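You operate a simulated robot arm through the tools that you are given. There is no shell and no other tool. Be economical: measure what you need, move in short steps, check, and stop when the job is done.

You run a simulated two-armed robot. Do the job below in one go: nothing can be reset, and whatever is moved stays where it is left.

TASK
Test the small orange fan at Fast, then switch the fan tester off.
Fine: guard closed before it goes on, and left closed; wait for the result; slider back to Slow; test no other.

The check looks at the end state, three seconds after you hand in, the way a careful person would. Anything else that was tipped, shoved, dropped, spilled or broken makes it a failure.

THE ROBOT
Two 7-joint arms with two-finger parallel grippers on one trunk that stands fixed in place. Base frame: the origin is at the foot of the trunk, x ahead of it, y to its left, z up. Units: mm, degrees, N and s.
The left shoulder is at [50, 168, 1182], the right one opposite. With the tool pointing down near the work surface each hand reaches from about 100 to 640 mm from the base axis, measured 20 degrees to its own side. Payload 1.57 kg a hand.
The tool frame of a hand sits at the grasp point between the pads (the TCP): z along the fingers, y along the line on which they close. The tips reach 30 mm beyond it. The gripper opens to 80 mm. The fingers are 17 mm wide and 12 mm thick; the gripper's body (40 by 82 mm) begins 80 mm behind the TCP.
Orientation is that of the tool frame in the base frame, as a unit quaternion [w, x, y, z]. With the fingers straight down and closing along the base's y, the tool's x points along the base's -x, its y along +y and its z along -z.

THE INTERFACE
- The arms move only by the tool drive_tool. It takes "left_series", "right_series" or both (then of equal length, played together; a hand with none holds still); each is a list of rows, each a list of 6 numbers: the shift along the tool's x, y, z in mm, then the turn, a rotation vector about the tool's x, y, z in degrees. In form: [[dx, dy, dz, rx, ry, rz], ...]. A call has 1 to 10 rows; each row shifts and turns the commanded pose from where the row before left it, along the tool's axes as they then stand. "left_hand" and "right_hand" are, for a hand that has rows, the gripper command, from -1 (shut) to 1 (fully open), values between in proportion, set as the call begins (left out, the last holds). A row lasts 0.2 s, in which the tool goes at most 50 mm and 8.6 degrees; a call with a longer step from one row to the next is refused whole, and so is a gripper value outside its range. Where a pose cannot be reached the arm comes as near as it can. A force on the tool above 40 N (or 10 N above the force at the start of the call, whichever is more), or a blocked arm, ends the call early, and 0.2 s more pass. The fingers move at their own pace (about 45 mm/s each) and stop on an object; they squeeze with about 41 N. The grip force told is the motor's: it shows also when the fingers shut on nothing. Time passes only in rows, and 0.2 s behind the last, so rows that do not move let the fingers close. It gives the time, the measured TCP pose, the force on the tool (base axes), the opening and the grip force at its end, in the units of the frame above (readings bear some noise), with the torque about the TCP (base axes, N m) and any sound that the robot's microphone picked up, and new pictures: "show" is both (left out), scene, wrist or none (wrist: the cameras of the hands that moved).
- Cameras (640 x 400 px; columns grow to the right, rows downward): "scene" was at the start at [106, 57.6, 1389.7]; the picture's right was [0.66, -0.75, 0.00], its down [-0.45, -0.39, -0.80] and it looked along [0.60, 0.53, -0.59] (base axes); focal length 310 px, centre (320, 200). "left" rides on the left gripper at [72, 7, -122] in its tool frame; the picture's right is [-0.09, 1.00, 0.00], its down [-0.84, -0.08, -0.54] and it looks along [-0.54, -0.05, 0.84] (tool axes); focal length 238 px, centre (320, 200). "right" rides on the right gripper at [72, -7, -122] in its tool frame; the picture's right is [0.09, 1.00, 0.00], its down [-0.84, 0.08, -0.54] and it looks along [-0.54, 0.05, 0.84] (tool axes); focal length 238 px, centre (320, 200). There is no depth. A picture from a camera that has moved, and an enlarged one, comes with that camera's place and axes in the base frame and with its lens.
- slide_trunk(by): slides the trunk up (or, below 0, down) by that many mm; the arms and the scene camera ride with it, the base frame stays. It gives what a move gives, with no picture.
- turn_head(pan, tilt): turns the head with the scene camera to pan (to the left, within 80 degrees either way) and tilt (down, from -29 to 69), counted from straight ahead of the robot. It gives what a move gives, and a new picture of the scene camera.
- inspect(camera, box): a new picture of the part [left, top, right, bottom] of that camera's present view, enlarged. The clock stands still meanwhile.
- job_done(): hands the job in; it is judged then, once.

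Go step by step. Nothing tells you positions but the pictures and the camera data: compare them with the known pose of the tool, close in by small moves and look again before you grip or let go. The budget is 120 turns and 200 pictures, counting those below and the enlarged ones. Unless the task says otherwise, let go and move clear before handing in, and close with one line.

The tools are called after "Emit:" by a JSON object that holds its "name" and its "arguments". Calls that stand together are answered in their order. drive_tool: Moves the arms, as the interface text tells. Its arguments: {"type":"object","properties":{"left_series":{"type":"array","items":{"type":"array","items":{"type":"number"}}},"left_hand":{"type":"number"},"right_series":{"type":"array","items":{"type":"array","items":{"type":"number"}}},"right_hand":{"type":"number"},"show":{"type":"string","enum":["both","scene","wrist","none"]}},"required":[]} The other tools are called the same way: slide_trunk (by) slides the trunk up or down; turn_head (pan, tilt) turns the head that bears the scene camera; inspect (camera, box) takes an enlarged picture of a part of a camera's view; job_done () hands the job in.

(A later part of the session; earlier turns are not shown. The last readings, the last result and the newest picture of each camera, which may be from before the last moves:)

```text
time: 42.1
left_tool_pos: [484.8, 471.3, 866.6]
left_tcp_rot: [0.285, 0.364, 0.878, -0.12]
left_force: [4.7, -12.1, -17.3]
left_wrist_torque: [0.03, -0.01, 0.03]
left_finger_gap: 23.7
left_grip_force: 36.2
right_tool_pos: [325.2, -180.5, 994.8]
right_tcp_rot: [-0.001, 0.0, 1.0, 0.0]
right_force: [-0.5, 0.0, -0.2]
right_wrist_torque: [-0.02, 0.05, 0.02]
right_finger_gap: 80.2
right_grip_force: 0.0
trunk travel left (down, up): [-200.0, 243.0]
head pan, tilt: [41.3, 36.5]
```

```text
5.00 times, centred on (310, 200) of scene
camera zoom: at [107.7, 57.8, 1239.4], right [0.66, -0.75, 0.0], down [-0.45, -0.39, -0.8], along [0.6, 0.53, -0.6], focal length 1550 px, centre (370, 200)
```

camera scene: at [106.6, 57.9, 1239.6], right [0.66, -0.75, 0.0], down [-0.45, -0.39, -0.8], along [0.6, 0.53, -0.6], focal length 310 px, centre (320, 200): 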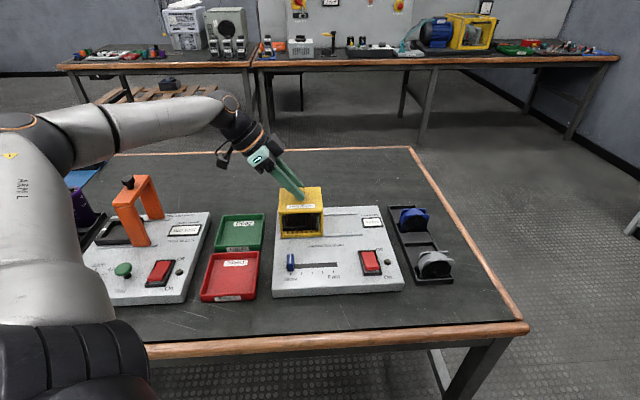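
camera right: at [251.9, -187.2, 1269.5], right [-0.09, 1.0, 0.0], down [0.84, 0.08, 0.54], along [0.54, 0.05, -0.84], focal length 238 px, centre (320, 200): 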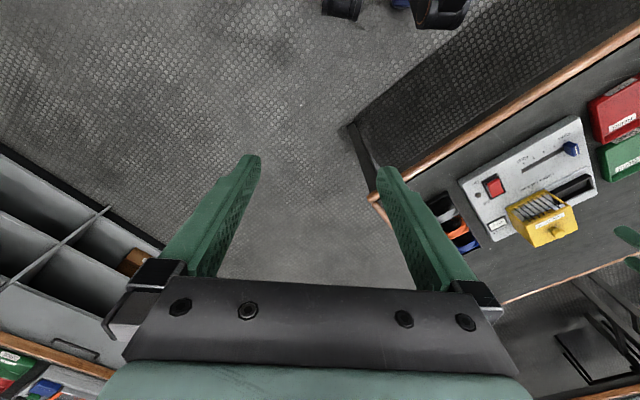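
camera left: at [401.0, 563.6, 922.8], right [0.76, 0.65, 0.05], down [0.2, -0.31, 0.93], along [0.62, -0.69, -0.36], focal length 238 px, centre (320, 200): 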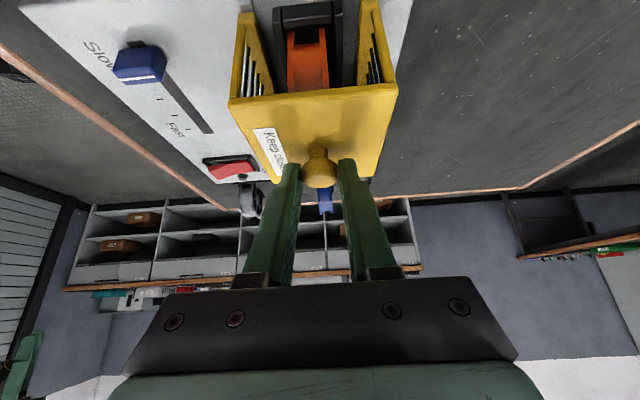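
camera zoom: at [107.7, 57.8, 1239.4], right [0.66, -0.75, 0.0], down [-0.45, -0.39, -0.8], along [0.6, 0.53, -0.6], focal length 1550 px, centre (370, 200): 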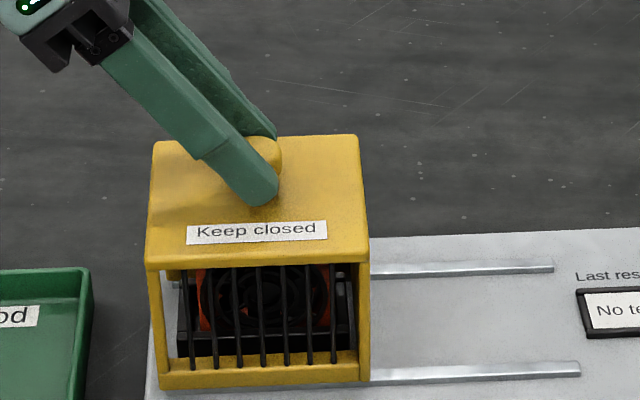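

It has reached the stop and is centred over the socket. I release the knob and back off.

Emit:
{"name": "drive_tool", "arguments": {"left_series": [[0, 0, 0, 0, 0, 0], [0, 0, 0, 0, 0, 0], [0, 0, 0, 0, 0, 0]], "left_hand": 0.05, "show": "none"}}

Emit:
{"name": "drive_tool", "arguments": {"left_series": [[0, 0, -20, 0, 0, 0], [0, 0, -40, 0, 0, 0], [0, 0, -40, 0, 0, 0], [0, 0, 0, 0, 0, 0]]}}

Emit:
{"name": "inspect", "arguments": {"camera": "scene", "box": [260, 160, 420, 300]}}

```text
time: 42.9
left_tool_pos: [482.1, 473.2, 868.1]
left_tcp_rot: [0.287, 0.363, 0.879, -0.118]
left_force: [-0.2, -0.4, 0.1]
left_wrist_torque: [-0.01, -0.03, 0.0]
left_finger_gap: 42.1
left_grip_force: 0.0
right_tool_pos: [323.8, -180.7, 996.3]
right_tcp_rot: [0.0, 0.0, 1.0, 0.001]
right_force: [-0.3, -0.1, -0.1]
right_wrist_torque: [0.0, -0.01, 0.03]
right_finger_gap: 80.2
right_grip_force: 0.0
trunk travel left (down, up): [-200.0, 243.0]
head pan, tilt: [41.3, 36.5]
```

```text
time: 43.9
left_tool_pos: [440.0, 511.8, 950.2]
left_tcp_rot: [0.286, 0.364, 0.879, -0.119]
left_force: [0.0, -0.8, 0.1]
left_wrist_torque: [0.02, 0.0, 0.04]
left_finger_gap: 42.0
left_grip_force: 0.0
right_tool_pos: [323.5, -180.3, 995.5]
right_tcp_rot: [0.0, 0.0, 1.0, 0.0]
right_force: [0.3, 0.6, 0.4]
right_wrist_torque: [0.02, 0.0, 0.02]
right_finger_gap: 80.0
right_grip_force: 0.1
trunk travel left (down, up): [-200.0, 243.0]
head pan, tilt: [41.3, 36.5]
camera scene: at [105.9, 57.6, 1239.7], right [0.66, -0.75, 0.0], down [-0.45, -0.39, -0.8], along [0.6, 0.53, -0.59], focal length 310 px, centre (320, 200)
camera left: at [353.3, 608.9, 1004.7], right [0.76, 0.65, 0.05], down [0.2, -0.31, 0.93], along [0.62, -0.69, -0.36], focal length 238 px, centre (320, 200)
```

scene: 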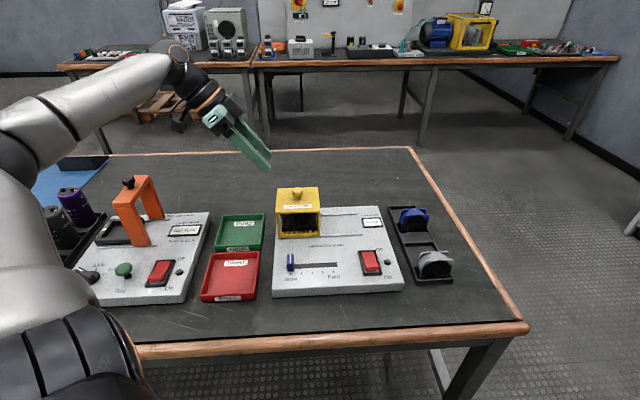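
left: 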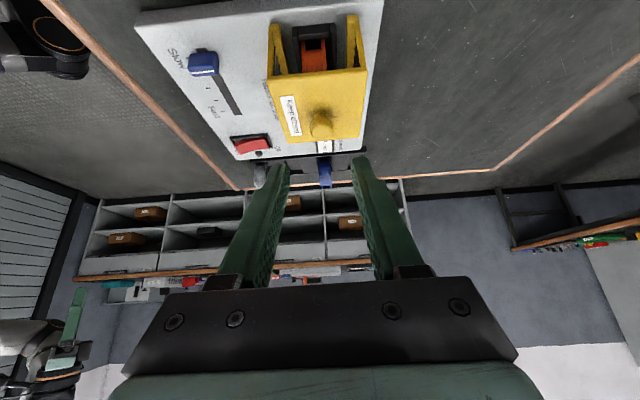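

```text
2.86 times, centred on (340, 230) of scene
camera zoom: at [105.9, 57.6, 1239.7], right [0.66, -0.75, 0.0], down [-0.45, -0.39, -0.8], along [0.6, 0.53, -0.59], focal length 886 px, centre (263, 114)
```

zoom: 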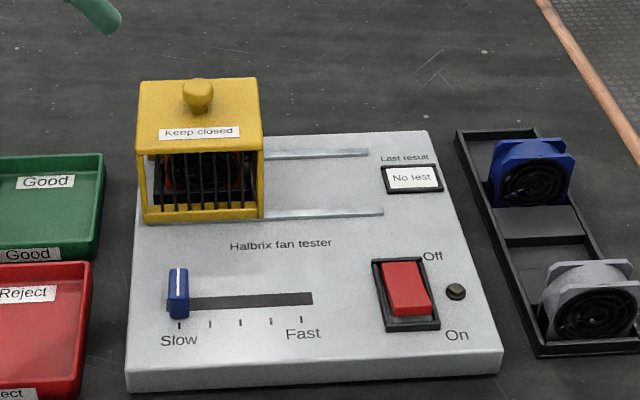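

The guard is closed and the display still reads No test. Next comes the slider, so I bring the left hand upright above the slider knob for a close look.

Emit:
{"name": "drive_tool", "arguments": {"left_series": [[-3.6, -32, 18.1, 0, 0, 0], [-3.6, -32, 18.1, 0, 0, 0], [-3.6, -32, 18.1, 0, 0, 0], [-3.6, -32, 18.1, 0, 0, 0], [0, 0, 0, 0, 7.3, 0], [0, 0, 0, 0, 7.3, 0], [0, 0, 0, 0, 7.3, 0], [0, 0, 0, 0, 7.3, 0], [0, 0, 0, 0, 7.3, 0], [0, 0, 0, 0, 0, 0]]}}

Emit:
{"name": "inspect", "arguments": {"camera": "left", "box": [220, 20, 420, 200]}}

Emit:
{"name": "inspect", "arguments": {"camera": "scene", "box": [250, 190, 410, 310]}}

```text
time: 46.1
left_tool_pos: [388.2, 384.7, 898.3]
left_tcp_rot: [-0.004, 0.382, 0.924, 0.001]
left_force: [-0.6, -0.6, 0.2]
left_wrist_torque: [0.0, 0.0, -0.01]
left_finger_gap: 42.1
left_grip_force: 0.1
right_tool_pos: [323.6, -180.0, 997.1]
right_tcp_rot: [0.0, 0.0, 1.0, 0.0]
right_force: [-0.2, 0.1, -0.6]
right_wrist_torque: [-0.02, 0.05, 0.01]
right_finger_gap: 80.0
right_grip_force: 0.0
trunk travel left (down, up): [-200.0, 243.0]
head pan, tilt: [41.3, 36.5]
camera scene: at [106.1, 57.5, 1239.7], right [0.66, -0.75, 0.0], down [-0.45, -0.39, -0.8], along [0.6, 0.53, -0.59], focal length 310 px, centre (320, 200)
camera left: at [342.8, 439.7, 1021.0], right [0.77, 0.64, 0.0], down [0.54, -0.65, 0.53], along [0.34, -0.41, -0.85], focal length 238 px, centre (320, 200)
```

scene: 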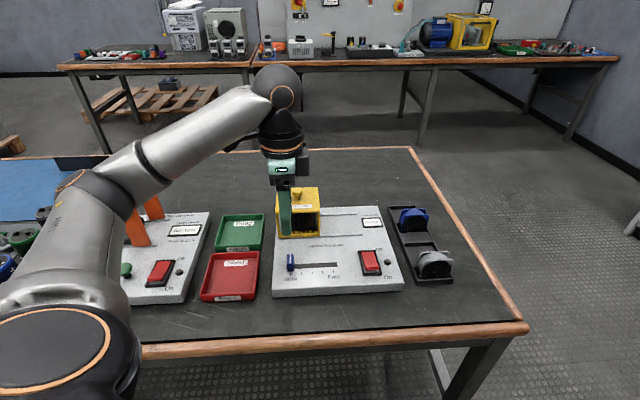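
left: 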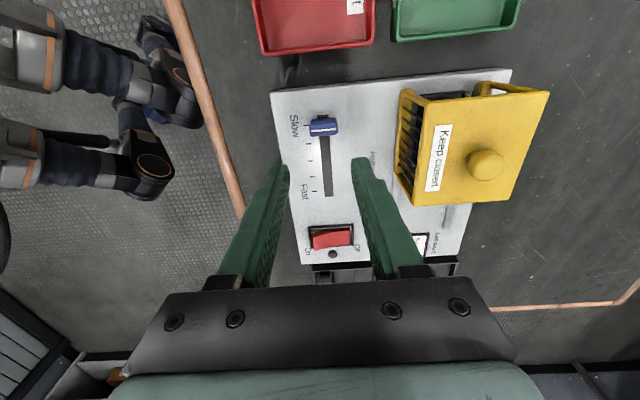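

```text
2.22 times, centred on (320, 110) of left
camera zoom: at [342.8, 439.7, 1021.0], right [0.77, 0.64, 0.0], down [0.54, -0.65, 0.53], along [0.34, -0.41, -0.85], focal length 530 px, centre (320, 400)
```

zoom: 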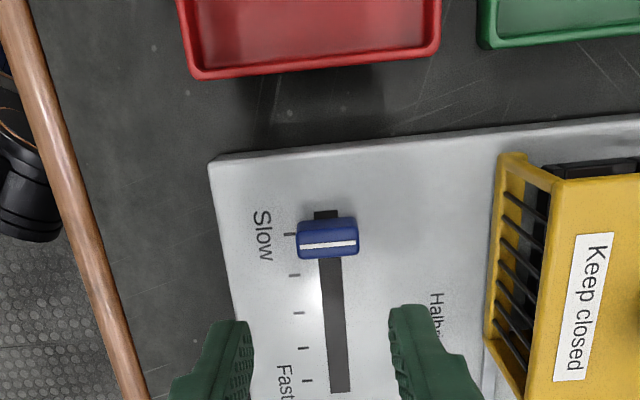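

```text
3.33 times, centred on (330, 250) of scene
camera zoom: at [106.1, 57.5, 1239.7], right [0.66, -0.75, 0.0], down [-0.45, -0.39, -0.8], along [0.6, 0.53, -0.59], focal length 1033 px, centre (287, 33)
```

zoom: 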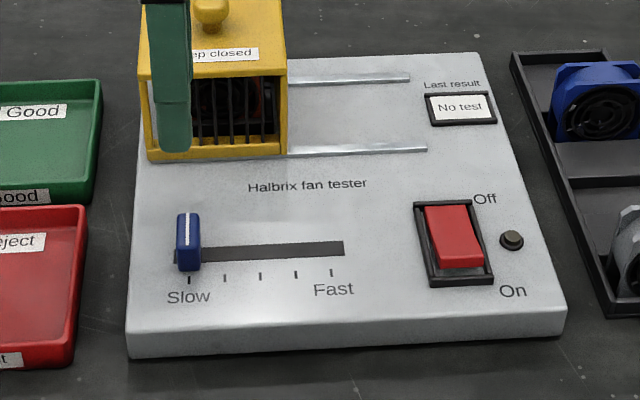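

The knob top is at ex 2.5, ey 550, z 771.5, about 13×28 mm. I descend over it with the fingers straddling it in depth.

Emit:
{"name": "drive_tool", "arguments": {"left_series": [[0, 3.8, 30, 0, 0, 0], [0, 0, 30, 0, 0, 0], [0, 0, 30, 0, 0, 0], [0, 0, 8, 0, 0, 0], [0, 0, 8, 0, 0, 0], [0, 0, 0, 0, 0, 0]]}}

Emit:
{"name": "inspect", "arguments": {"camera": "left", "box": [220, 60, 420, 240]}}

Emit:
{"name": "inspect", "arguments": {"camera": "scene", "box": [250, 220, 350, 300]}}

```text
time: 47.5
left_tool_pos: [390.3, 388.2, 792.1]
left_tcp_rot: [-0.002, 0.382, 0.924, 0.001]
left_force: [-0.3, 0.4, -0.4]
left_wrist_torque: [-0.02, 0.02, 0.04]
left_finger_gap: 41.9
left_grip_force: 0.0
right_tool_pos: [322.8, -179.5, 995.4]
right_tcp_rot: [0.0, -0.001, 1.0, 0.0]
right_force: [0.2, 0.3, 0.3]
right_wrist_torque: [-0.01, 0.0, 0.0]
right_finger_gap: 80.0
right_grip_force: 0.1
trunk travel left (down, up): [-200.0, 243.0]
head pan, tilt: [41.3, 36.5]
camera scene: at [106.0, 57.6, 1239.7], right [0.66, -0.75, 0.0], down [-0.45, -0.39, -0.8], along [0.6, 0.53, -0.59], focal length 310 px, centre (320, 200)
camera left: at [345.3, 443.4, 914.9], right [0.77, 0.64, 0.0], down [0.54, -0.65, 0.54], along [0.34, -0.41, -0.84], focal length 238 px, centre (320, 200)
```

scene: 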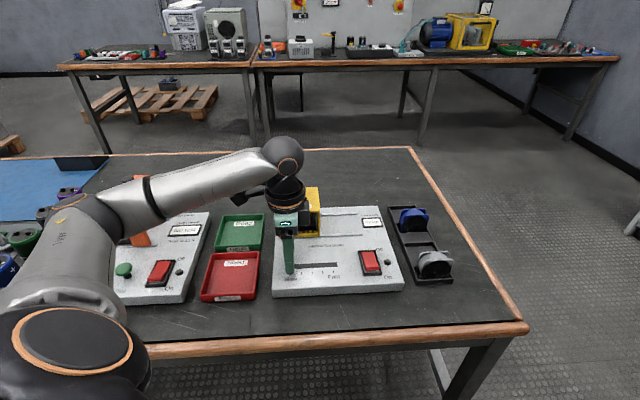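
left: 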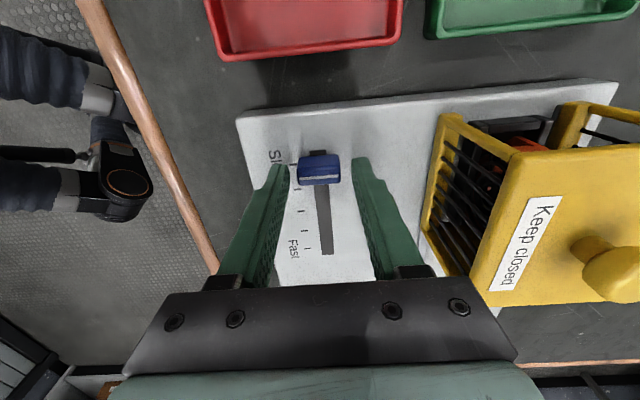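

```text
2.22 times, centred on (320, 150) of left
camera zoom: at [345.3, 443.4, 914.9], right [0.77, 0.64, 0.0], down [0.54, -0.65, 0.54], along [0.34, -0.41, -0.84], focal length 530 px, centre (320, 311)
```

zoom: 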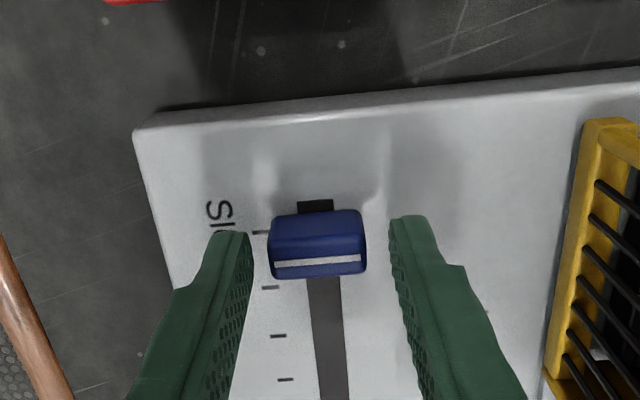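

```text
5.00 times, centred on (300, 260) of scene
camera zoom: at [106.0, 57.6, 1239.7], right [0.66, -0.75, 0.0], down [-0.45, -0.39, -0.8], along [0.6, 0.53, -0.59], focal length 1550 px, centre (420, -100)
```

zoom: 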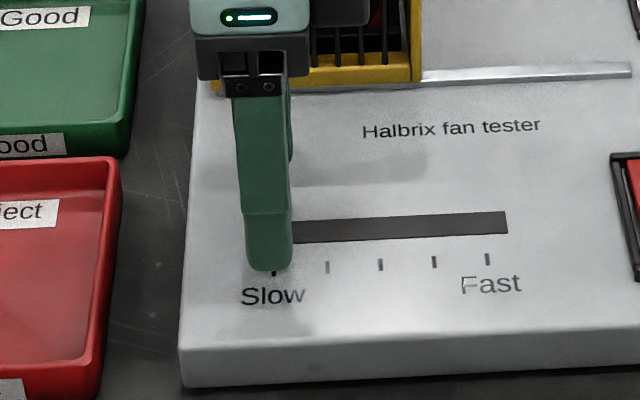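

The fingers straddle the knob. I close, then drag toward Fast.

Emit:
{"name": "drive_tool", "arguments": {"left_series": [[0, 0, 0, 0, 0, 0], [0, 0, 0, 0, 0, 0], [0, 0, 0, 0, 0, 0]], "left_hand": -1, "show": "none"}}

Emit:
{"name": "drive_tool", "arguments": {"left_series": [[-10, 0, 0, 0, 0, 0], [-15, 0, 0, 0, 0, 0], [-15, 0, 0, 0, 0, 0], [-15, 0, 0, 0, 0, 0], [-10, 0, 0, 0, 0, 0], [0, 0, 0, 0, 0, 0]]}}

Emit:
{"name": "inspect", "arguments": {"camera": "left", "box": [220, 60, 420, 240]}}

Emit:
{"name": "inspect", "arguments": {"camera": "scene", "box": [260, 200, 400, 310]}}

```text
time: 48.3
left_tool_pos: [389.6, 388.2, 793.9]
left_tcp_rot: [-0.004, 0.383, 0.924, 0.001]
left_force: [-3.6, -3.3, -0.4]
left_wrist_torque: [-0.13, 0.05, 0.03]
left_finger_gap: 30.2
left_grip_force: 33.8
right_tool_pos: [323.6, -180.9, 996.8]
right_tcp_rot: [0.0, 0.0, 1.0, 0.0]
right_force: [1.1, 0.0, 0.1]
right_wrist_torque: [-0.01, 0.02, 0.0]
right_finger_gap: 79.6
right_grip_force: 0.0
trunk travel left (down, up): [-200.0, 243.0]
head pan, tilt: [41.3, 36.5]
```

```text
time: 49.7
left_tool_pos: [436.1, 341.2, 792.8]
left_tcp_rot: [-0.004, 0.383, 0.924, 0.002]
left_force: [-7.0, -6.9, 6.9]
left_wrist_torque: [0.36, 1.0, 0.04]
left_finger_gap: 29.6
left_grip_force: 38.9
right_tool_pos: [323.4, -180.0, 996.9]
right_tcp_rot: [0.0, 0.0, 1.0, 0.001]
right_force: [-0.4, 0.2, 0.8]
right_wrist_torque: [-0.01, 0.0, 0.01]
right_finger_gap: 79.9
right_grip_force: 0.0
trunk travel left (down, up): [-200.0, 243.0]
head pan, tilt: [41.3, 36.5]
camera scene: at [105.2, 56.6, 1239.9], right [0.66, -0.75, 0.0], down [-0.45, -0.39, -0.8], along [0.6, 0.53, -0.59], focal length 310 px, centre (320, 200)
camera left: at [390.8, 396.9, 914.9], right [0.77, 0.64, 0.0], down [0.54, -0.65, 0.54], along [0.34, -0.41, -0.84], focal length 238 px, centre (320, 200)
```

scene: 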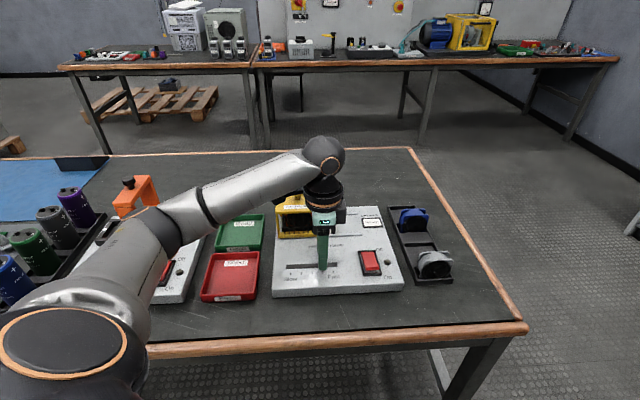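
left: 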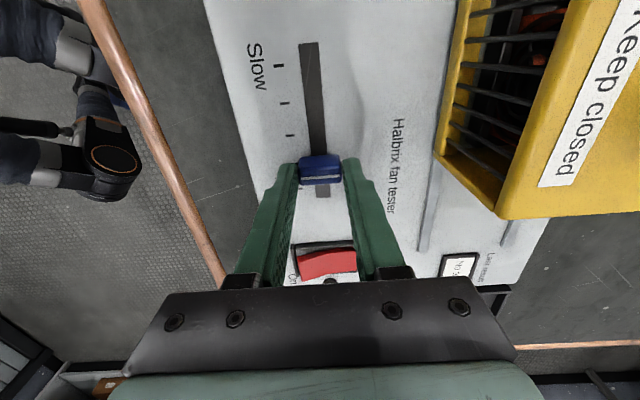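

```text
2.22 times, centred on (320, 150) of left
camera zoom: at [390.8, 396.9, 914.9], right [0.77, 0.64, 0.0], down [0.54, -0.65, 0.54], along [0.34, -0.41, -0.84], focal length 530 px, centre (320, 311)
```

zoom: 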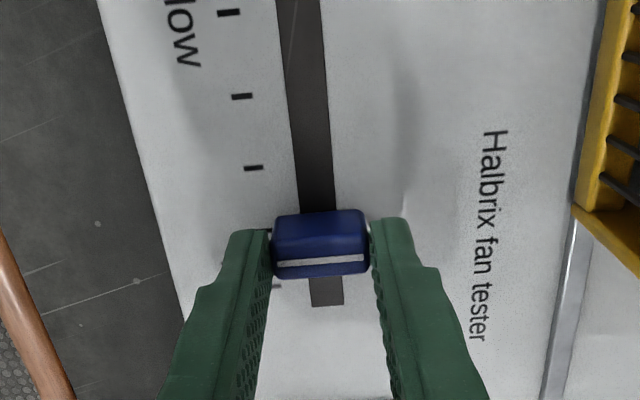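

```text
3.64 times, centred on (330, 255) of scene
camera zoom: at [105.2, 56.6, 1239.9], right [0.66, -0.75, 0.0], down [-0.45, -0.39, -0.8], along [0.6, 0.53, -0.59], focal length 1127 px, centre (284, 0)
```

zoom: 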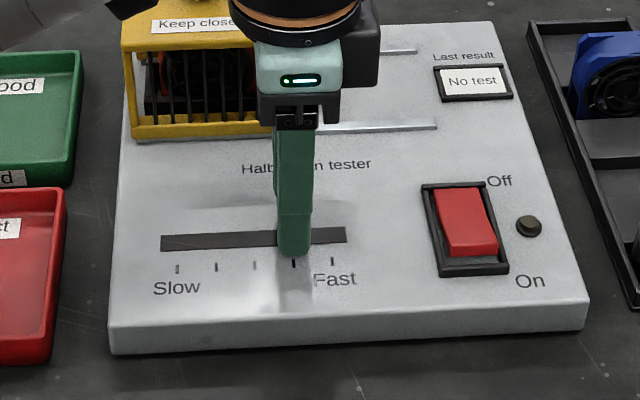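

It moves and is now at the fourth tick. I push about 24 mm further to Fast.

Emit:
{"name": "drive_tool", "arguments": {"left_series": [[-10, 0, 0, 0, 0, 0], [-8, 0, 0, 0, 0, 0], [-4, 0, 0, 0, 0, 0], [-3, 0, 0, 0, 0, 0], [0, 0, 0, 0, 0, 0]]}}

Emit:
{"name": "inspect", "arguments": {"camera": "left", "box": [220, 60, 420, 240]}}

Emit:
{"name": "inspect", "arguments": {"camera": "scene", "box": [260, 200, 400, 310]}}

```text
time: 50.9
left_tool_pos: [450.8, 327.5, 792.0]
left_tcp_rot: [-0.008, 0.381, 0.925, 0.003]
left_force: [-25.7, 8.6, 11.1]
left_wrist_torque: [-0.24, 0.18, -0.22]
left_finger_gap: 30.1
left_grip_force: 39.0
right_tool_pos: [320.8, -180.2, 997.1]
right_tcp_rot: [0.002, 0.0, 1.0, 0.0]
right_force: [0.7, 0.2, 1.0]
right_wrist_torque: [0.01, 0.03, 0.0]
right_finger_gap: 79.9
right_grip_force: 0.0
trunk travel left (down, up): [-200.0, 243.0]
head pan, tilt: [41.3, 36.5]
camera scene: at [103.3, 57.7, 1240.1], right [0.66, -0.75, 0.0], down [-0.44, -0.39, -0.81], along [0.61, 0.53, -0.59], focal length 310 px, centre (320, 200)
camera left: at [406.4, 380.8, 915.3], right [0.77, 0.64, 0.0], down [0.54, -0.65, 0.53], along [0.34, -0.41, -0.85], focal length 238 px, centre (320, 200)
```

scene: 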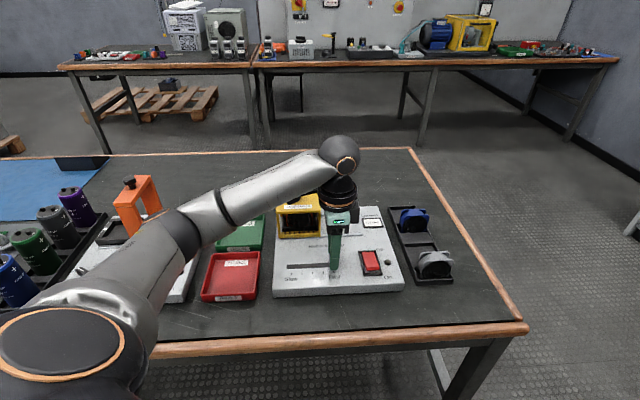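
left: 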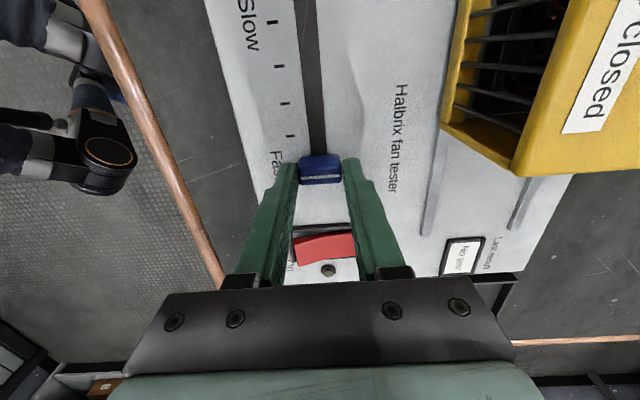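

```text
2.22 times, centred on (320, 150) of left
camera zoom: at [406.4, 380.8, 915.3], right [0.77, 0.64, 0.0], down [0.54, -0.65, 0.53], along [0.34, -0.41, -0.85], focal length 530 px, centre (320, 311)
```

zoom: 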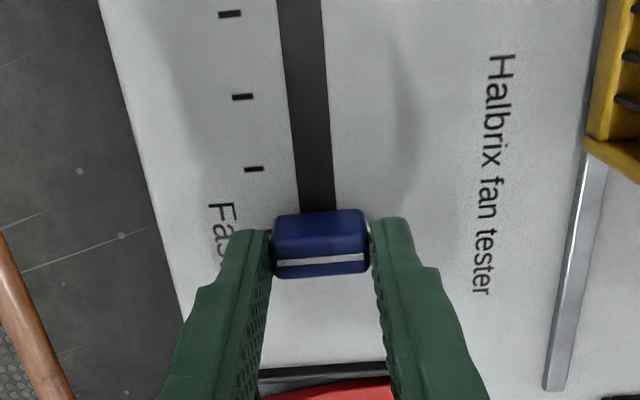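

```text
3.64 times, centred on (330, 255) of scene
camera zoom: at [103.3, 57.7, 1240.1], right [0.66, -0.75, 0.0], down [-0.44, -0.39, -0.81], along [0.61, 0.53, -0.59], focal length 1127 px, centre (284, 0)
```

zoom: 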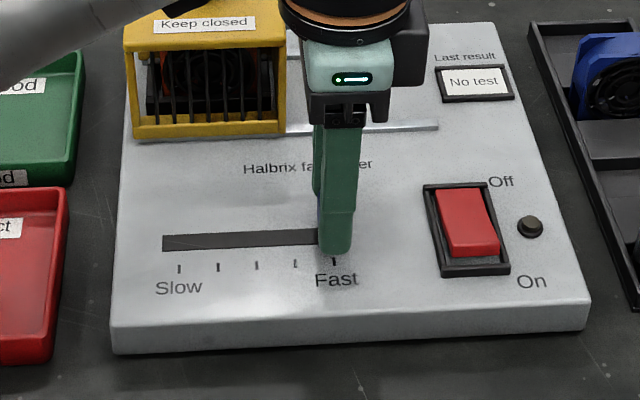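

It is at the Fast end stop. I release, rise, and look at the rocker.

Emit:
{"name": "drive_tool", "arguments": {"left_series": [[2, 0, 0, 0, 0, 0], [0, 0, 0, 0, 0, 0], [0, 0, 0, 0, 0, 0]], "left_hand": 0.05, "show": "none"}}

Emit:
{"name": "drive_tool", "arguments": {"left_series": [[0, 0, -30, 0, 0, 0], [0, 0, -30, 0, 0, 0], [-20, 0, -20, 0, 0, 0], [0, 0, 0, 0, 0, 0]]}}

Emit:
{"name": "inspect", "arguments": {"camera": "left", "box": [220, 60, 420, 240]}}

Emit:
{"name": "inspect", "arguments": {"camera": "scene", "box": [260, 200, 400, 310]}}

```text
time: 51.7
left_tool_pos: [453.5, 324.3, 791.5]
left_tcp_rot: [-0.003, 0.383, 0.924, 0.002]
left_force: [-0.7, 0.4, 1.0]
left_wrist_torque: [-0.02, 0.03, 0.02]
left_finger_gap: 42.1
left_grip_force: 0.1
right_tool_pos: [323.9, -180.1, 995.9]
right_tcp_rot: [0.001, -0.001, 1.0, 0.0]
right_force: [0.5, -0.5, 0.2]
right_wrist_torque: [0.03, -0.02, 0.0]
right_finger_gap: 80.0
right_grip_force: 0.0
trunk travel left (down, up): [-200.0, 243.0]
head pan, tilt: [41.3, 36.5]
```

```text
time: 52.7
left_tool_pos: [467.9, 312.9, 871.4]
left_tcp_rot: [-0.004, 0.382, 0.924, 0.002]
left_force: [0.4, 0.2, 0.6]
left_wrist_torque: [-0.02, -0.03, -0.01]
left_finger_gap: 42.1
left_grip_force: 0.1
right_tool_pos: [324.9, -180.8, 996.3]
right_tcp_rot: [0.0, 0.001, 1.0, 0.0]
right_force: [0.0, 0.8, 0.0]
right_wrist_torque: [-0.02, -0.01, -0.02]
right_finger_gap: 80.0
right_grip_force: 0.1
trunk travel left (down, up): [-200.0, 243.0]
head pan, tilt: [41.3, 36.5]
camera scene: at [106.1, 57.4, 1239.7], right [0.66, -0.75, 0.0], down [-0.45, -0.39, -0.8], along [0.6, 0.53, -0.59], focal length 310 px, centre (320, 200)
camera left: at [422.2, 366.4, 992.9], right [0.77, 0.64, 0.0], down [0.54, -0.65, 0.54], along [0.34, -0.41, -0.84], focal length 238 px, centre (320, 200)
```

scene: 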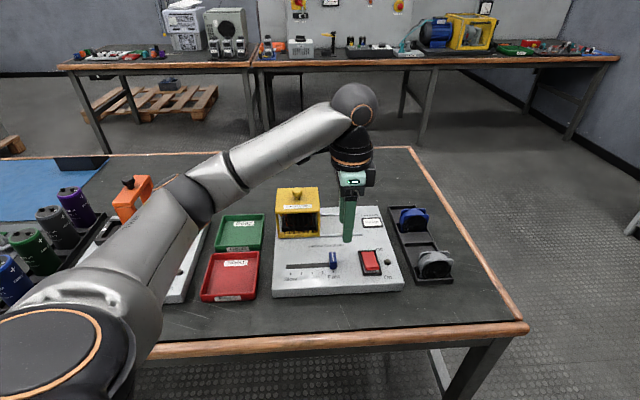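
left: 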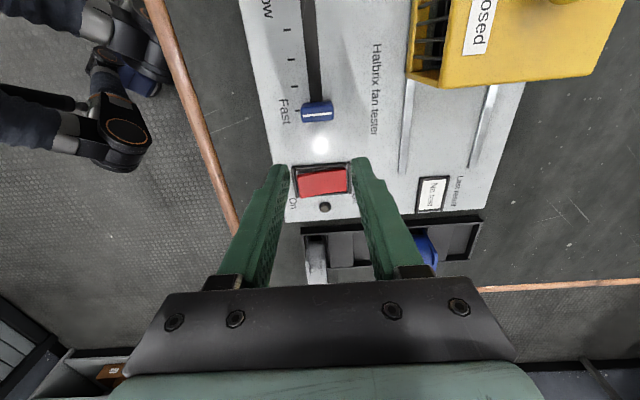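

```text
2.22 times, centred on (320, 150) of left
camera zoom: at [422.2, 366.4, 992.9], right [0.77, 0.64, 0.0], down [0.54, -0.65, 0.54], along [0.34, -0.41, -0.84], focal length 530 px, centre (320, 311)
```

zoom: 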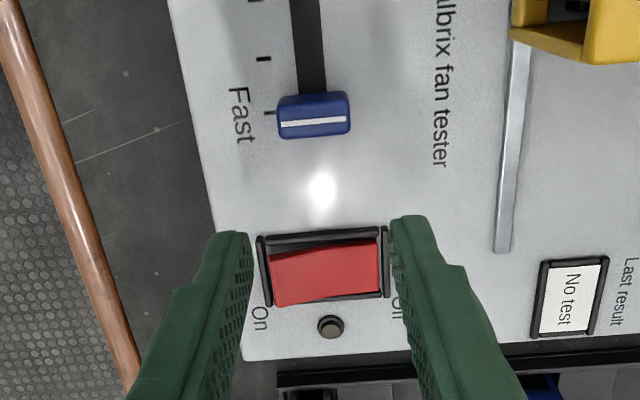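

```text
3.64 times, centred on (330, 255) of scene
camera zoom: at [106.1, 57.4, 1239.7], right [0.66, -0.75, 0.0], down [-0.45, -0.39, -0.8], along [0.6, 0.53, -0.59], focal length 1127 px, centre (284, 0)
```

zoom: 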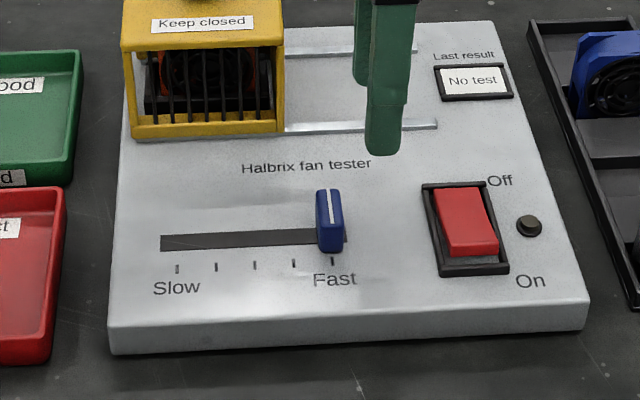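

The slider is at Fast. The rocker's raised On end is near ex 163, ey 521–549, z≈762. I close the fingers and position above it.

Emit:
{"name": "drive_tool", "arguments": {"left_series": [[-27, -10, 0, 0, 0, 0], [-26.4, -10, 0, 0, 0, 0], [0, 0, 25, 0, 0, 0], [0, 0, 25, 0, 0, 0], [0, 0, 0, 0, 0, 0]], "left_hand": -1}}

Emit:
{"name": "inspect", "arguments": {"camera": "left", "box": [240, 90, 400, 230]}}

Emit:
{"name": "inspect", "arguments": {"camera": "scene", "box": [320, 210, 420, 300]}}

```text
time: 53.9
left_tool_pos: [491.6, 258.5, 820.1]
left_tcp_rot: [-0.003, 0.382, 0.924, 0.001]
left_force: [1.1, 0.3, -0.1]
left_wrist_torque: [-0.03, 0.0, 0.01]
left_finger_gap: 0.1
left_grip_force: 21.2
right_tool_pos: [323.6, -179.1, 996.6]
right_tcp_rot: [0.001, 0.0, 1.0, 0.0]
right_force: [0.0, 0.5, 0.6]
right_wrist_torque: [0.01, 0.01, -0.01]
right_finger_gap: 80.0
right_grip_force: 0.0
trunk travel left (down, up): [-200.0, 243.0]
head pan, tilt: [41.3, 36.5]
camera scene: at [106.0, 57.6, 1239.7], right [0.66, -0.75, 0.0], down [-0.45, -0.39, -0.8], along [0.6, 0.53, -0.59], focal length 310 px, centre (320, 200)
camera left: at [445.9, 313.8, 942.4], right [0.77, 0.64, 0.0], down [0.54, -0.65, 0.54], along [0.34, -0.41, -0.84], focal length 238 px, centre (320, 200)
```

scene: 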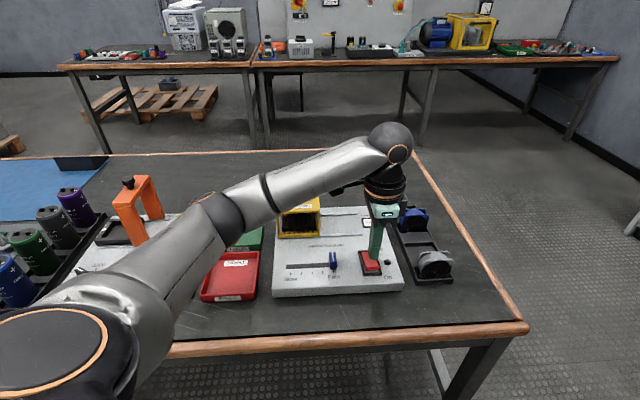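
left: 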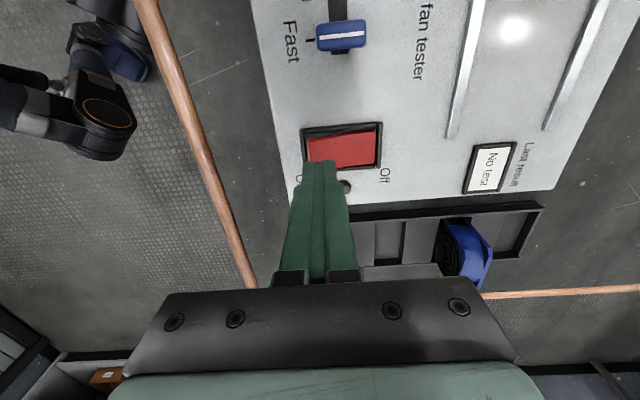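

```text
2.86 times, centred on (320, 160) of left
camera zoom: at [445.9, 313.8, 942.4], right [0.77, 0.64, 0.0], down [0.54, -0.65, 0.54], along [0.34, -0.41, -0.84], focal length 681 px, centre (320, 314)
```

zoom: 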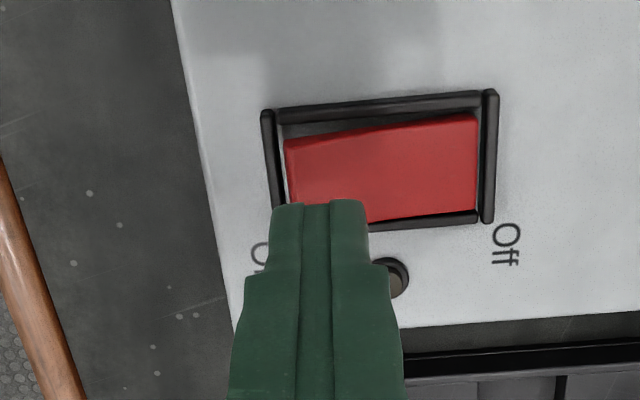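

```text
4.44 times, centred on (370, 255) of scene
camera zoom: at [106.0, 57.6, 1239.7], right [0.66, -0.75, 0.0], down [-0.45, -0.39, -0.8], along [0.6, 0.53, -0.59], focal length 1378 px, centre (98, -44)
```

zoom: 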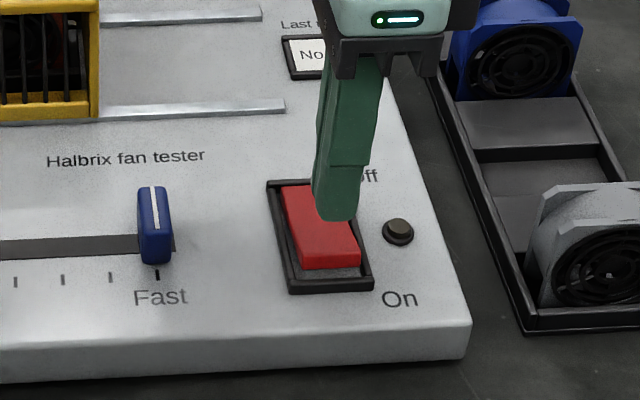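

The fingertips are above the On half. I shift 3 mm, descend and press gently.

Emit:
{"name": "drive_tool", "arguments": {"left_series": [[3, 1, 10, 0, 0, 0], [0, 0, 10, 0, 0, 0], [0, 0, 5, 0, 0, 0], [0, 0, 3, 0, 0, 0], [0, 0, 3, 0, 0, 0], [0, 0, 0, 0, 0, 0]], "show": "none"}}

Emit:
{"name": "inspect", "arguments": {"camera": "scene", "box": [320, 210, 420, 300]}}

```text
time: 55.3
left_tool_pos: [488.9, 261.5, 790.7]
left_tcp_rot: [-0.004, 0.383, 0.924, 0.001]
left_force: [-4.4, -2.2, 7.6]
left_wrist_torque: [-0.02, 0.02, 0.03]
left_finger_gap: 0.2
left_grip_force: 21.8
right_tool_pos: [324.0, -179.0, 996.8]
right_tcp_rot: [0.001, 0.0, 1.0, 0.001]
right_force: [-0.8, 0.0, -0.6]
right_wrist_torque: [0.0, 0.02, 0.0]
right_finger_gap: 79.8
right_grip_force: 0.0
trunk travel left (down, up): [-200.0, 243.0]
head pan, tilt: [41.3, 36.5]
heard: click
```

```text
4.44 times, centred on (370, 255) of scene
camera zoom: at [105.0, 57.1, 1239.9], right [0.66, -0.75, 0.0], down [-0.45, -0.39, -0.8], along [0.6, 0.53, -0.59], focal length 1378 px, centre (98, -44)
```

zoom: 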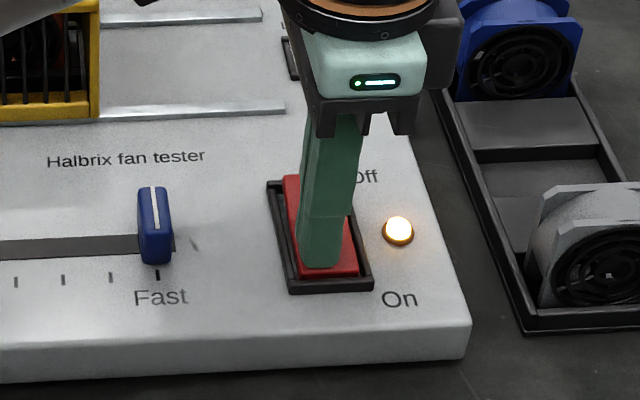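

A click sounded and the lamp is lit, so the tester is on. I lift off and wait, watching the result display.

Emit:
{"name": "drive_tool", "arguments": {"left_series": [[0, 0, -20, 0, 0, 0], [0, 0, -30, 0, 0, 0], [30, 0, -20, 0, 0, 0], [30, 0, 0, 0, 0, 0], [0, 0, 0, 0, 0, 0], [0, 0, 0, 0, 0, 0]], "show": "none"}}

Emit:
{"name": "inspect", "arguments": {"camera": "scene", "box": [260, 170, 420, 300]}}

Emit:
{"name": "inspect", "arguments": {"camera": "left", "box": [200, 0, 500, 280]}}

```text
time: 56.7
left_tool_pos: [447.7, 305.1, 859.7]
left_tcp_rot: [-0.003, 0.383, 0.924, 0.001]
left_force: [0.4, -0.6, -0.1]
left_wrist_torque: [-0.03, 0.01, 0.01]
left_finger_gap: 0.0
left_grip_force: 21.0
right_tool_pos: [323.6, -180.6, 996.4]
right_tcp_rot: [0.0, 0.0, 1.0, 0.001]
right_force: [0.1, -0.2, 0.6]
right_wrist_torque: [0.02, 0.0, 0.02]
right_finger_gap: 80.1
right_grip_force: 0.0
trunk travel left (down, up): [-200.0, 243.0]
head pan, tilt: [41.3, 36.5]
```

```text
3.08 times, centred on (340, 235) of scene
camera zoom: at [106.1, 57.5, 1239.7], right [0.66, -0.75, 0.0], down [-0.45, -0.39, -0.8], along [0.6, 0.53, -0.59], focal length 954 px, centre (258, 92)
```

zoom: 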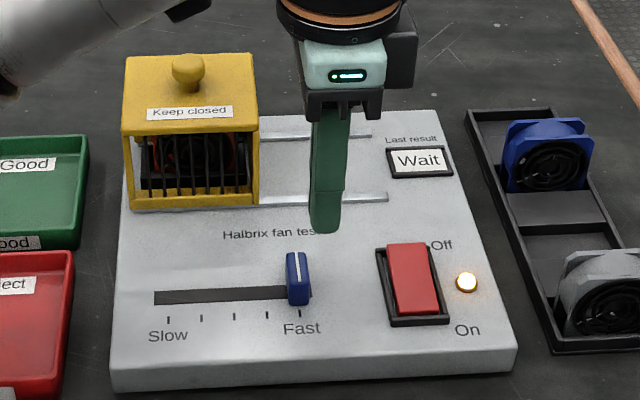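

```text
1.43 times, centred on (350, 140) of left
camera zoom: at [402.2, 359.8, 982.5], right [0.77, 0.64, 0.0], down [0.54, -0.65, 0.54], along [0.34, -0.41, -0.84], focal length 340 px, centre (277, 286)
```

zoom: 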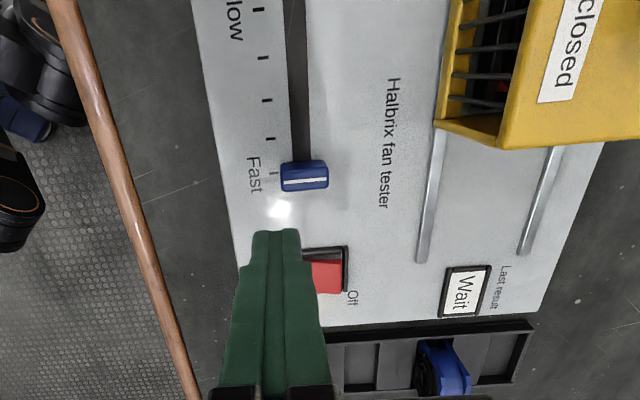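

The display says Wait, so the test is running. I wait.

Emit:
{"name": "drive_tool", "arguments": {"left_series": [[0, 0, 0, 0, 0, 0], [0, 0, 0, 0, 0, 0], [0, 0, 0, 0, 0, 0], [0, 0, 0, 0, 0, 0], [0, 0, 0, 0, 0, 0], [0, 0, 0, 0, 0, 0], [0, 0, 0, 0, 0, 0], [0, 0, 0, 0, 0, 0], [0, 0, 0, 0, 0, 0], [0, 0, 0, 0, 0, 0]], "show": "none"}}

Emit:
{"name": "drive_tool", "arguments": {"left_series": [[0, 0, 0, 0, 0, 0], [0, 0, 0, 0, 0, 0], [0, 0, 0, 0, 0, 0], [0, 0, 0, 0, 0, 0], [0, 0, 0, 0, 0, 0], [0, 0, 0, 0, 0, 0], [0, 0, 0, 0, 0, 0], [0, 0, 0, 0, 0, 0], [0, 0, 0, 0, 0, 0], [0, 0, 0, 0, 0, 0]], "show": "none"}}

Emit:
{"name": "inspect", "arguments": {"camera": "scene", "box": [260, 170, 420, 300]}}

```text
time: 58.9
left_tool_pos: [446.6, 305.0, 858.8]
left_tcp_rot: [-0.003, 0.383, 0.924, 0.002]
left_force: [-1.3, 0.3, -0.5]
left_wrist_torque: [0.01, 0.04, 0.0]
left_finger_gap: 0.0
left_grip_force: 21.1
right_tool_pos: [324.8, -178.9, 996.5]
right_tcp_rot: [-0.001, 0.0, 1.0, 0.001]
right_force: [0.0, 0.6, -0.4]
right_wrist_torque: [-0.03, -0.03, -0.03]
right_finger_gap: 79.9
right_grip_force: 0.0
trunk travel left (down, up): [-200.0, 243.0]
head pan, tilt: [41.3, 36.5]
```

```text
time: 61.1
left_tool_pos: [447.0, 304.0, 859.7]
left_tcp_rot: [-0.004, 0.382, 0.924, 0.001]
left_force: [-0.4, -0.1, 0.0]
left_wrist_torque: [0.01, 0.04, -0.01]
left_finger_gap: 0.0
left_grip_force: 20.9
right_tool_pos: [323.1, -179.3, 996.7]
right_tcp_rot: [0.0, 0.0, 1.0, -0.001]
right_force: [-0.3, -0.1, 0.1]
right_wrist_torque: [0.04, 0.01, -0.02]
right_finger_gap: 79.9
right_grip_force: 0.0
trunk travel left (down, up): [-200.0, 243.0]
head pan, tilt: [41.3, 36.5]
```

```text
3.08 times, centred on (340, 235) of scene
camera zoom: at [106.0, 57.6, 1239.7], right [0.66, -0.75, 0.0], down [-0.45, -0.39, -0.8], along [0.6, 0.53, -0.59], focal length 954 px, centre (258, 92)
```

zoom: 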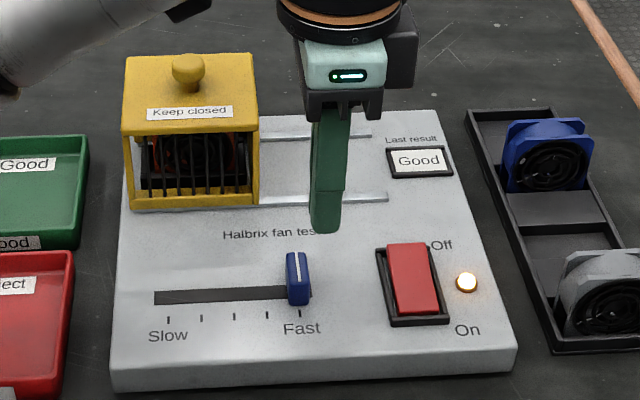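

The result is "Good". I now press the Off end of the rocker, near ey 565.

Emit:
{"name": "drive_tool", "arguments": {"left_series": [[-31, 17, 0, 0, 0, 0], [-30.2, 17, 0, 0, 0, 0], [0, 0, 25, 0, 0, 0], [0, 0, 15, 0, 0, 0], [0, 0, 0, 0, 0, 0]], "show": "none"}}

Emit:
{"name": "inspect", "arguments": {"camera": "left", "box": [240, 90, 400, 230]}}

Emit:
{"name": "inspect", "arguments": {"camera": "scene", "box": [320, 210, 420, 300]}}

```text
time: 62.3
left_tool_pos: [514.6, 286.2, 822.1]
left_tcp_rot: [-0.004, 0.382, 0.924, 0.001]
left_force: [0.5, 0.3, -1.1]
left_wrist_torque: [0.0, 0.01, 0.0]
left_finger_gap: 0.1
left_grip_force: 21.2
right_tool_pos: [324.5, -179.6, 996.0]
right_tcp_rot: [0.0, 0.001, 1.0, 0.0]
right_force: [0.4, 0.9, 0.4]
right_wrist_torque: [-0.02, 0.0, 0.0]
right_finger_gap: 79.8
right_grip_force: 0.0
trunk travel left (down, up): [-200.0, 243.0]
head pan, tilt: [41.3, 36.5]
```

```text
2.86 times, centred on (320, 160) of left
camera zoom: at [468.4, 340.8, 942.6], right [0.77, 0.64, 0.0], down [0.54, -0.65, 0.54], along [0.34, -0.41, -0.84], focal length 681 px, centre (320, 314)
```

zoom: 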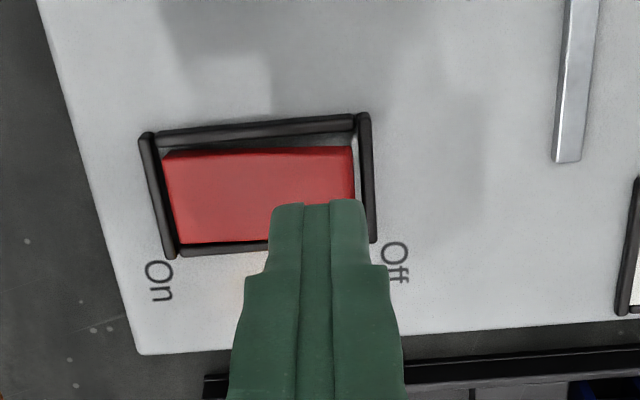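

```text
4.44 times, centred on (370, 255) of scene
camera zoom: at [106.0, 57.5, 1239.7], right [0.66, -0.75, 0.0], down [-0.45, -0.39, -0.8], along [0.6, 0.53, -0.59], focal length 1378 px, centre (98, -44)
```

zoom: 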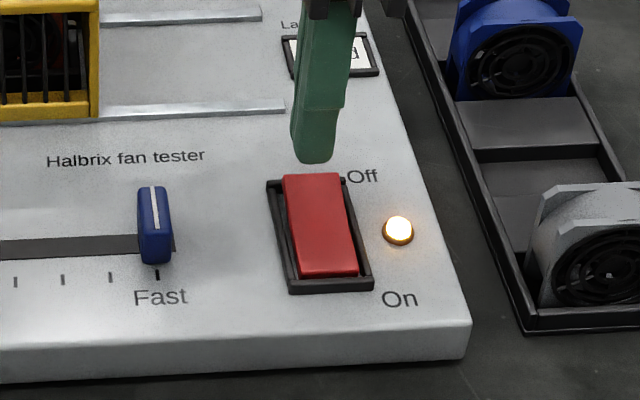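

Positioned above the Off half. I press down.

Emit:
{"name": "drive_tool", "arguments": {"left_series": [[1, -2.5, 10, 0, 0, 0], [0, 0, 10, 0, 0, 0], [0, 0, 5, 0, 0, 0], [0, 0, 3, 0, 0, 0], [0, 0, 3, 0, 0, 0], [0, 0, 2, 0, 0, 0], [0, 0, 0, 0, 0, 0]], "show": "none"}}

Emit:
{"name": "inspect", "arguments": {"camera": "scene", "box": [320, 210, 420, 300]}}

```text
time: 63.9
left_tool_pos: [512.7, 285.5, 790.6]
left_tcp_rot: [0.001, 0.382, 0.924, 0.004]
left_force: [0.2, 7.5, 29.4]
left_wrist_torque: [0.04, 0.18, -0.1]
left_finger_gap: 0.0
left_grip_force: 21.3
right_tool_pos: [322.4, -181.0, 997.9]
right_tcp_rot: [0.001, -0.001, 1.0, 0.0]
right_force: [0.6, -0.1, -0.9]
right_wrist_torque: [-0.01, 0.01, -0.02]
right_finger_gap: 80.0
right_grip_force: 0.0
trunk travel left (down, up): [-200.0, 243.0]
head pan, tilt: [41.3, 36.5]
heard: click
```

```text
4.44 times, centred on (370, 255) of scene
camera zoom: at [103.8, 56.9, 1240.3], right [0.66, -0.75, 0.0], down [-0.44, -0.39, -0.81], along [0.61, 0.53, -0.59], focal length 1378 px, centre (98, -44)
```

zoom: 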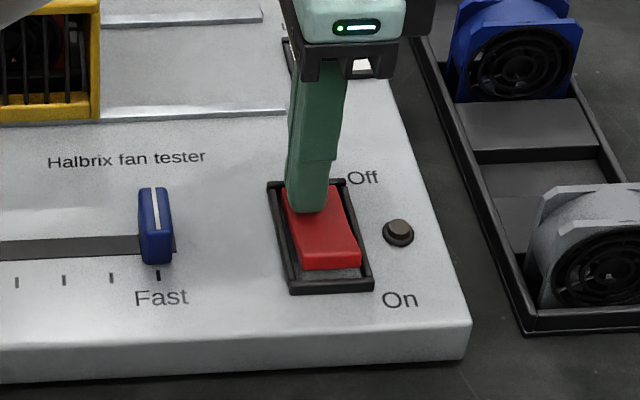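

A click sounded and the lamp is out: the tester is off. I lift, open, and return to the slider knob at ex≈88, ey≈550.

Emit:
{"name": "drive_tool", "arguments": {"left_series": [[0, 0, -30, 0, 0, 0], [0, 0, -30, 0, 0, 0], [36, -7, 0, 0, 0, 0], [36.5, -7, 0, 0, 0, 0], [0, 0, 20, 0, 0, 0], [0, 0, 0, 0, 0, 0]], "left_hand": 0.1}}

Emit:
{"name": "inspect", "arguments": {"camera": "left", "box": [220, 60, 420, 240]}}

Emit:
{"name": "inspect", "arguments": {"camera": "scene", "box": [260, 170, 420, 300]}}

```text
time: 65.3
left_tool_pos: [449.5, 324.9, 827.9]
left_tcp_rot: [-0.003, 0.383, 0.924, 0.001]
left_force: [0.1, -0.1, 0.0]
left_wrist_torque: [0.04, 0.01, 0.01]
left_finger_gap: 44.0
left_grip_force: 0.2
right_tool_pos: [324.0, -180.0, 996.5]
right_tcp_rot: [0.0, 0.0, 1.0, 0.0]
right_force: [0.1, 0.1, 0.3]
right_wrist_torque: [0.01, -0.03, -0.02]
right_finger_gap: 80.2
right_grip_force: 0.1
trunk travel left (down, up): [-200.0, 243.0]
head pan, tilt: [41.3, 36.5]
camera scene: at [106.1, 57.6, 1239.7], right [0.66, -0.75, 0.0], down [-0.45, -0.39, -0.8], along [0.6, 0.53, -0.59], focal length 310 px, centre (320, 200)
camera left: at [404.6, 379.8, 950.1], right [0.77, 0.64, 0.0], down [0.54, -0.65, 0.54], along [0.34, -0.41, -0.84], focal length 238 px, centre (320, 200)
```

scene: 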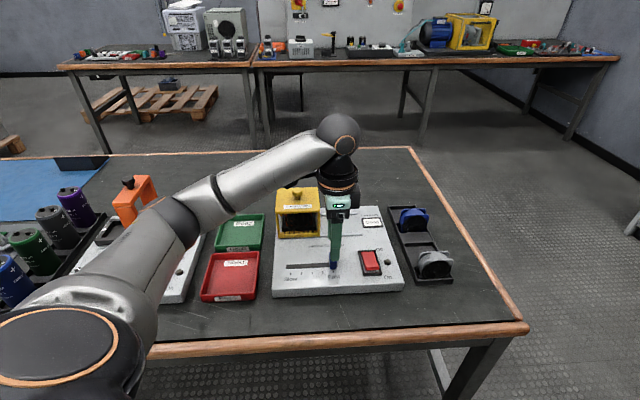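
left: 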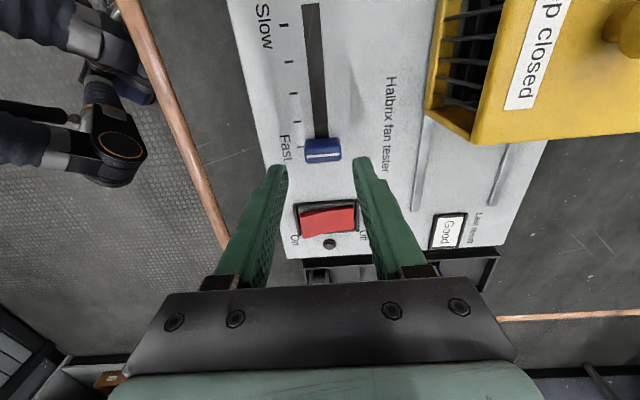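

```text
2.22 times, centred on (320, 150) of left
camera zoom: at [404.6, 379.8, 950.1], right [0.77, 0.64, 0.0], down [0.54, -0.65, 0.54], along [0.34, -0.41, -0.84], focal length 530 px, centre (320, 311)
```

zoom: 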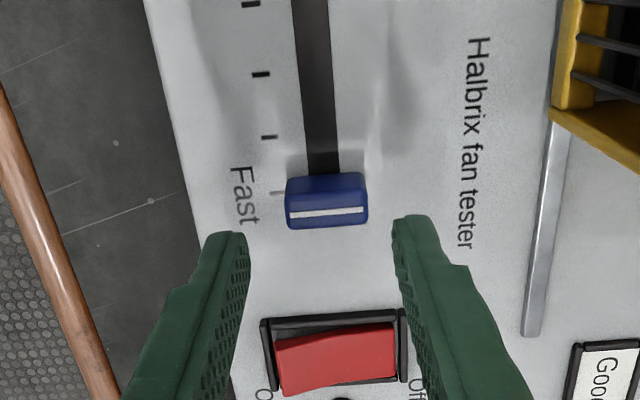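

```text
3.08 times, centred on (340, 235) of scene
camera zoom: at [106.1, 57.6, 1239.7], right [0.66, -0.75, 0.0], down [-0.45, -0.39, -0.8], along [0.6, 0.53, -0.59], focal length 954 px, centre (258, 92)
```

zoom: 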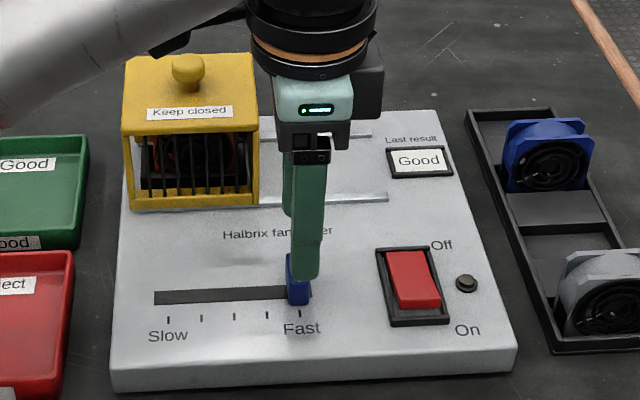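

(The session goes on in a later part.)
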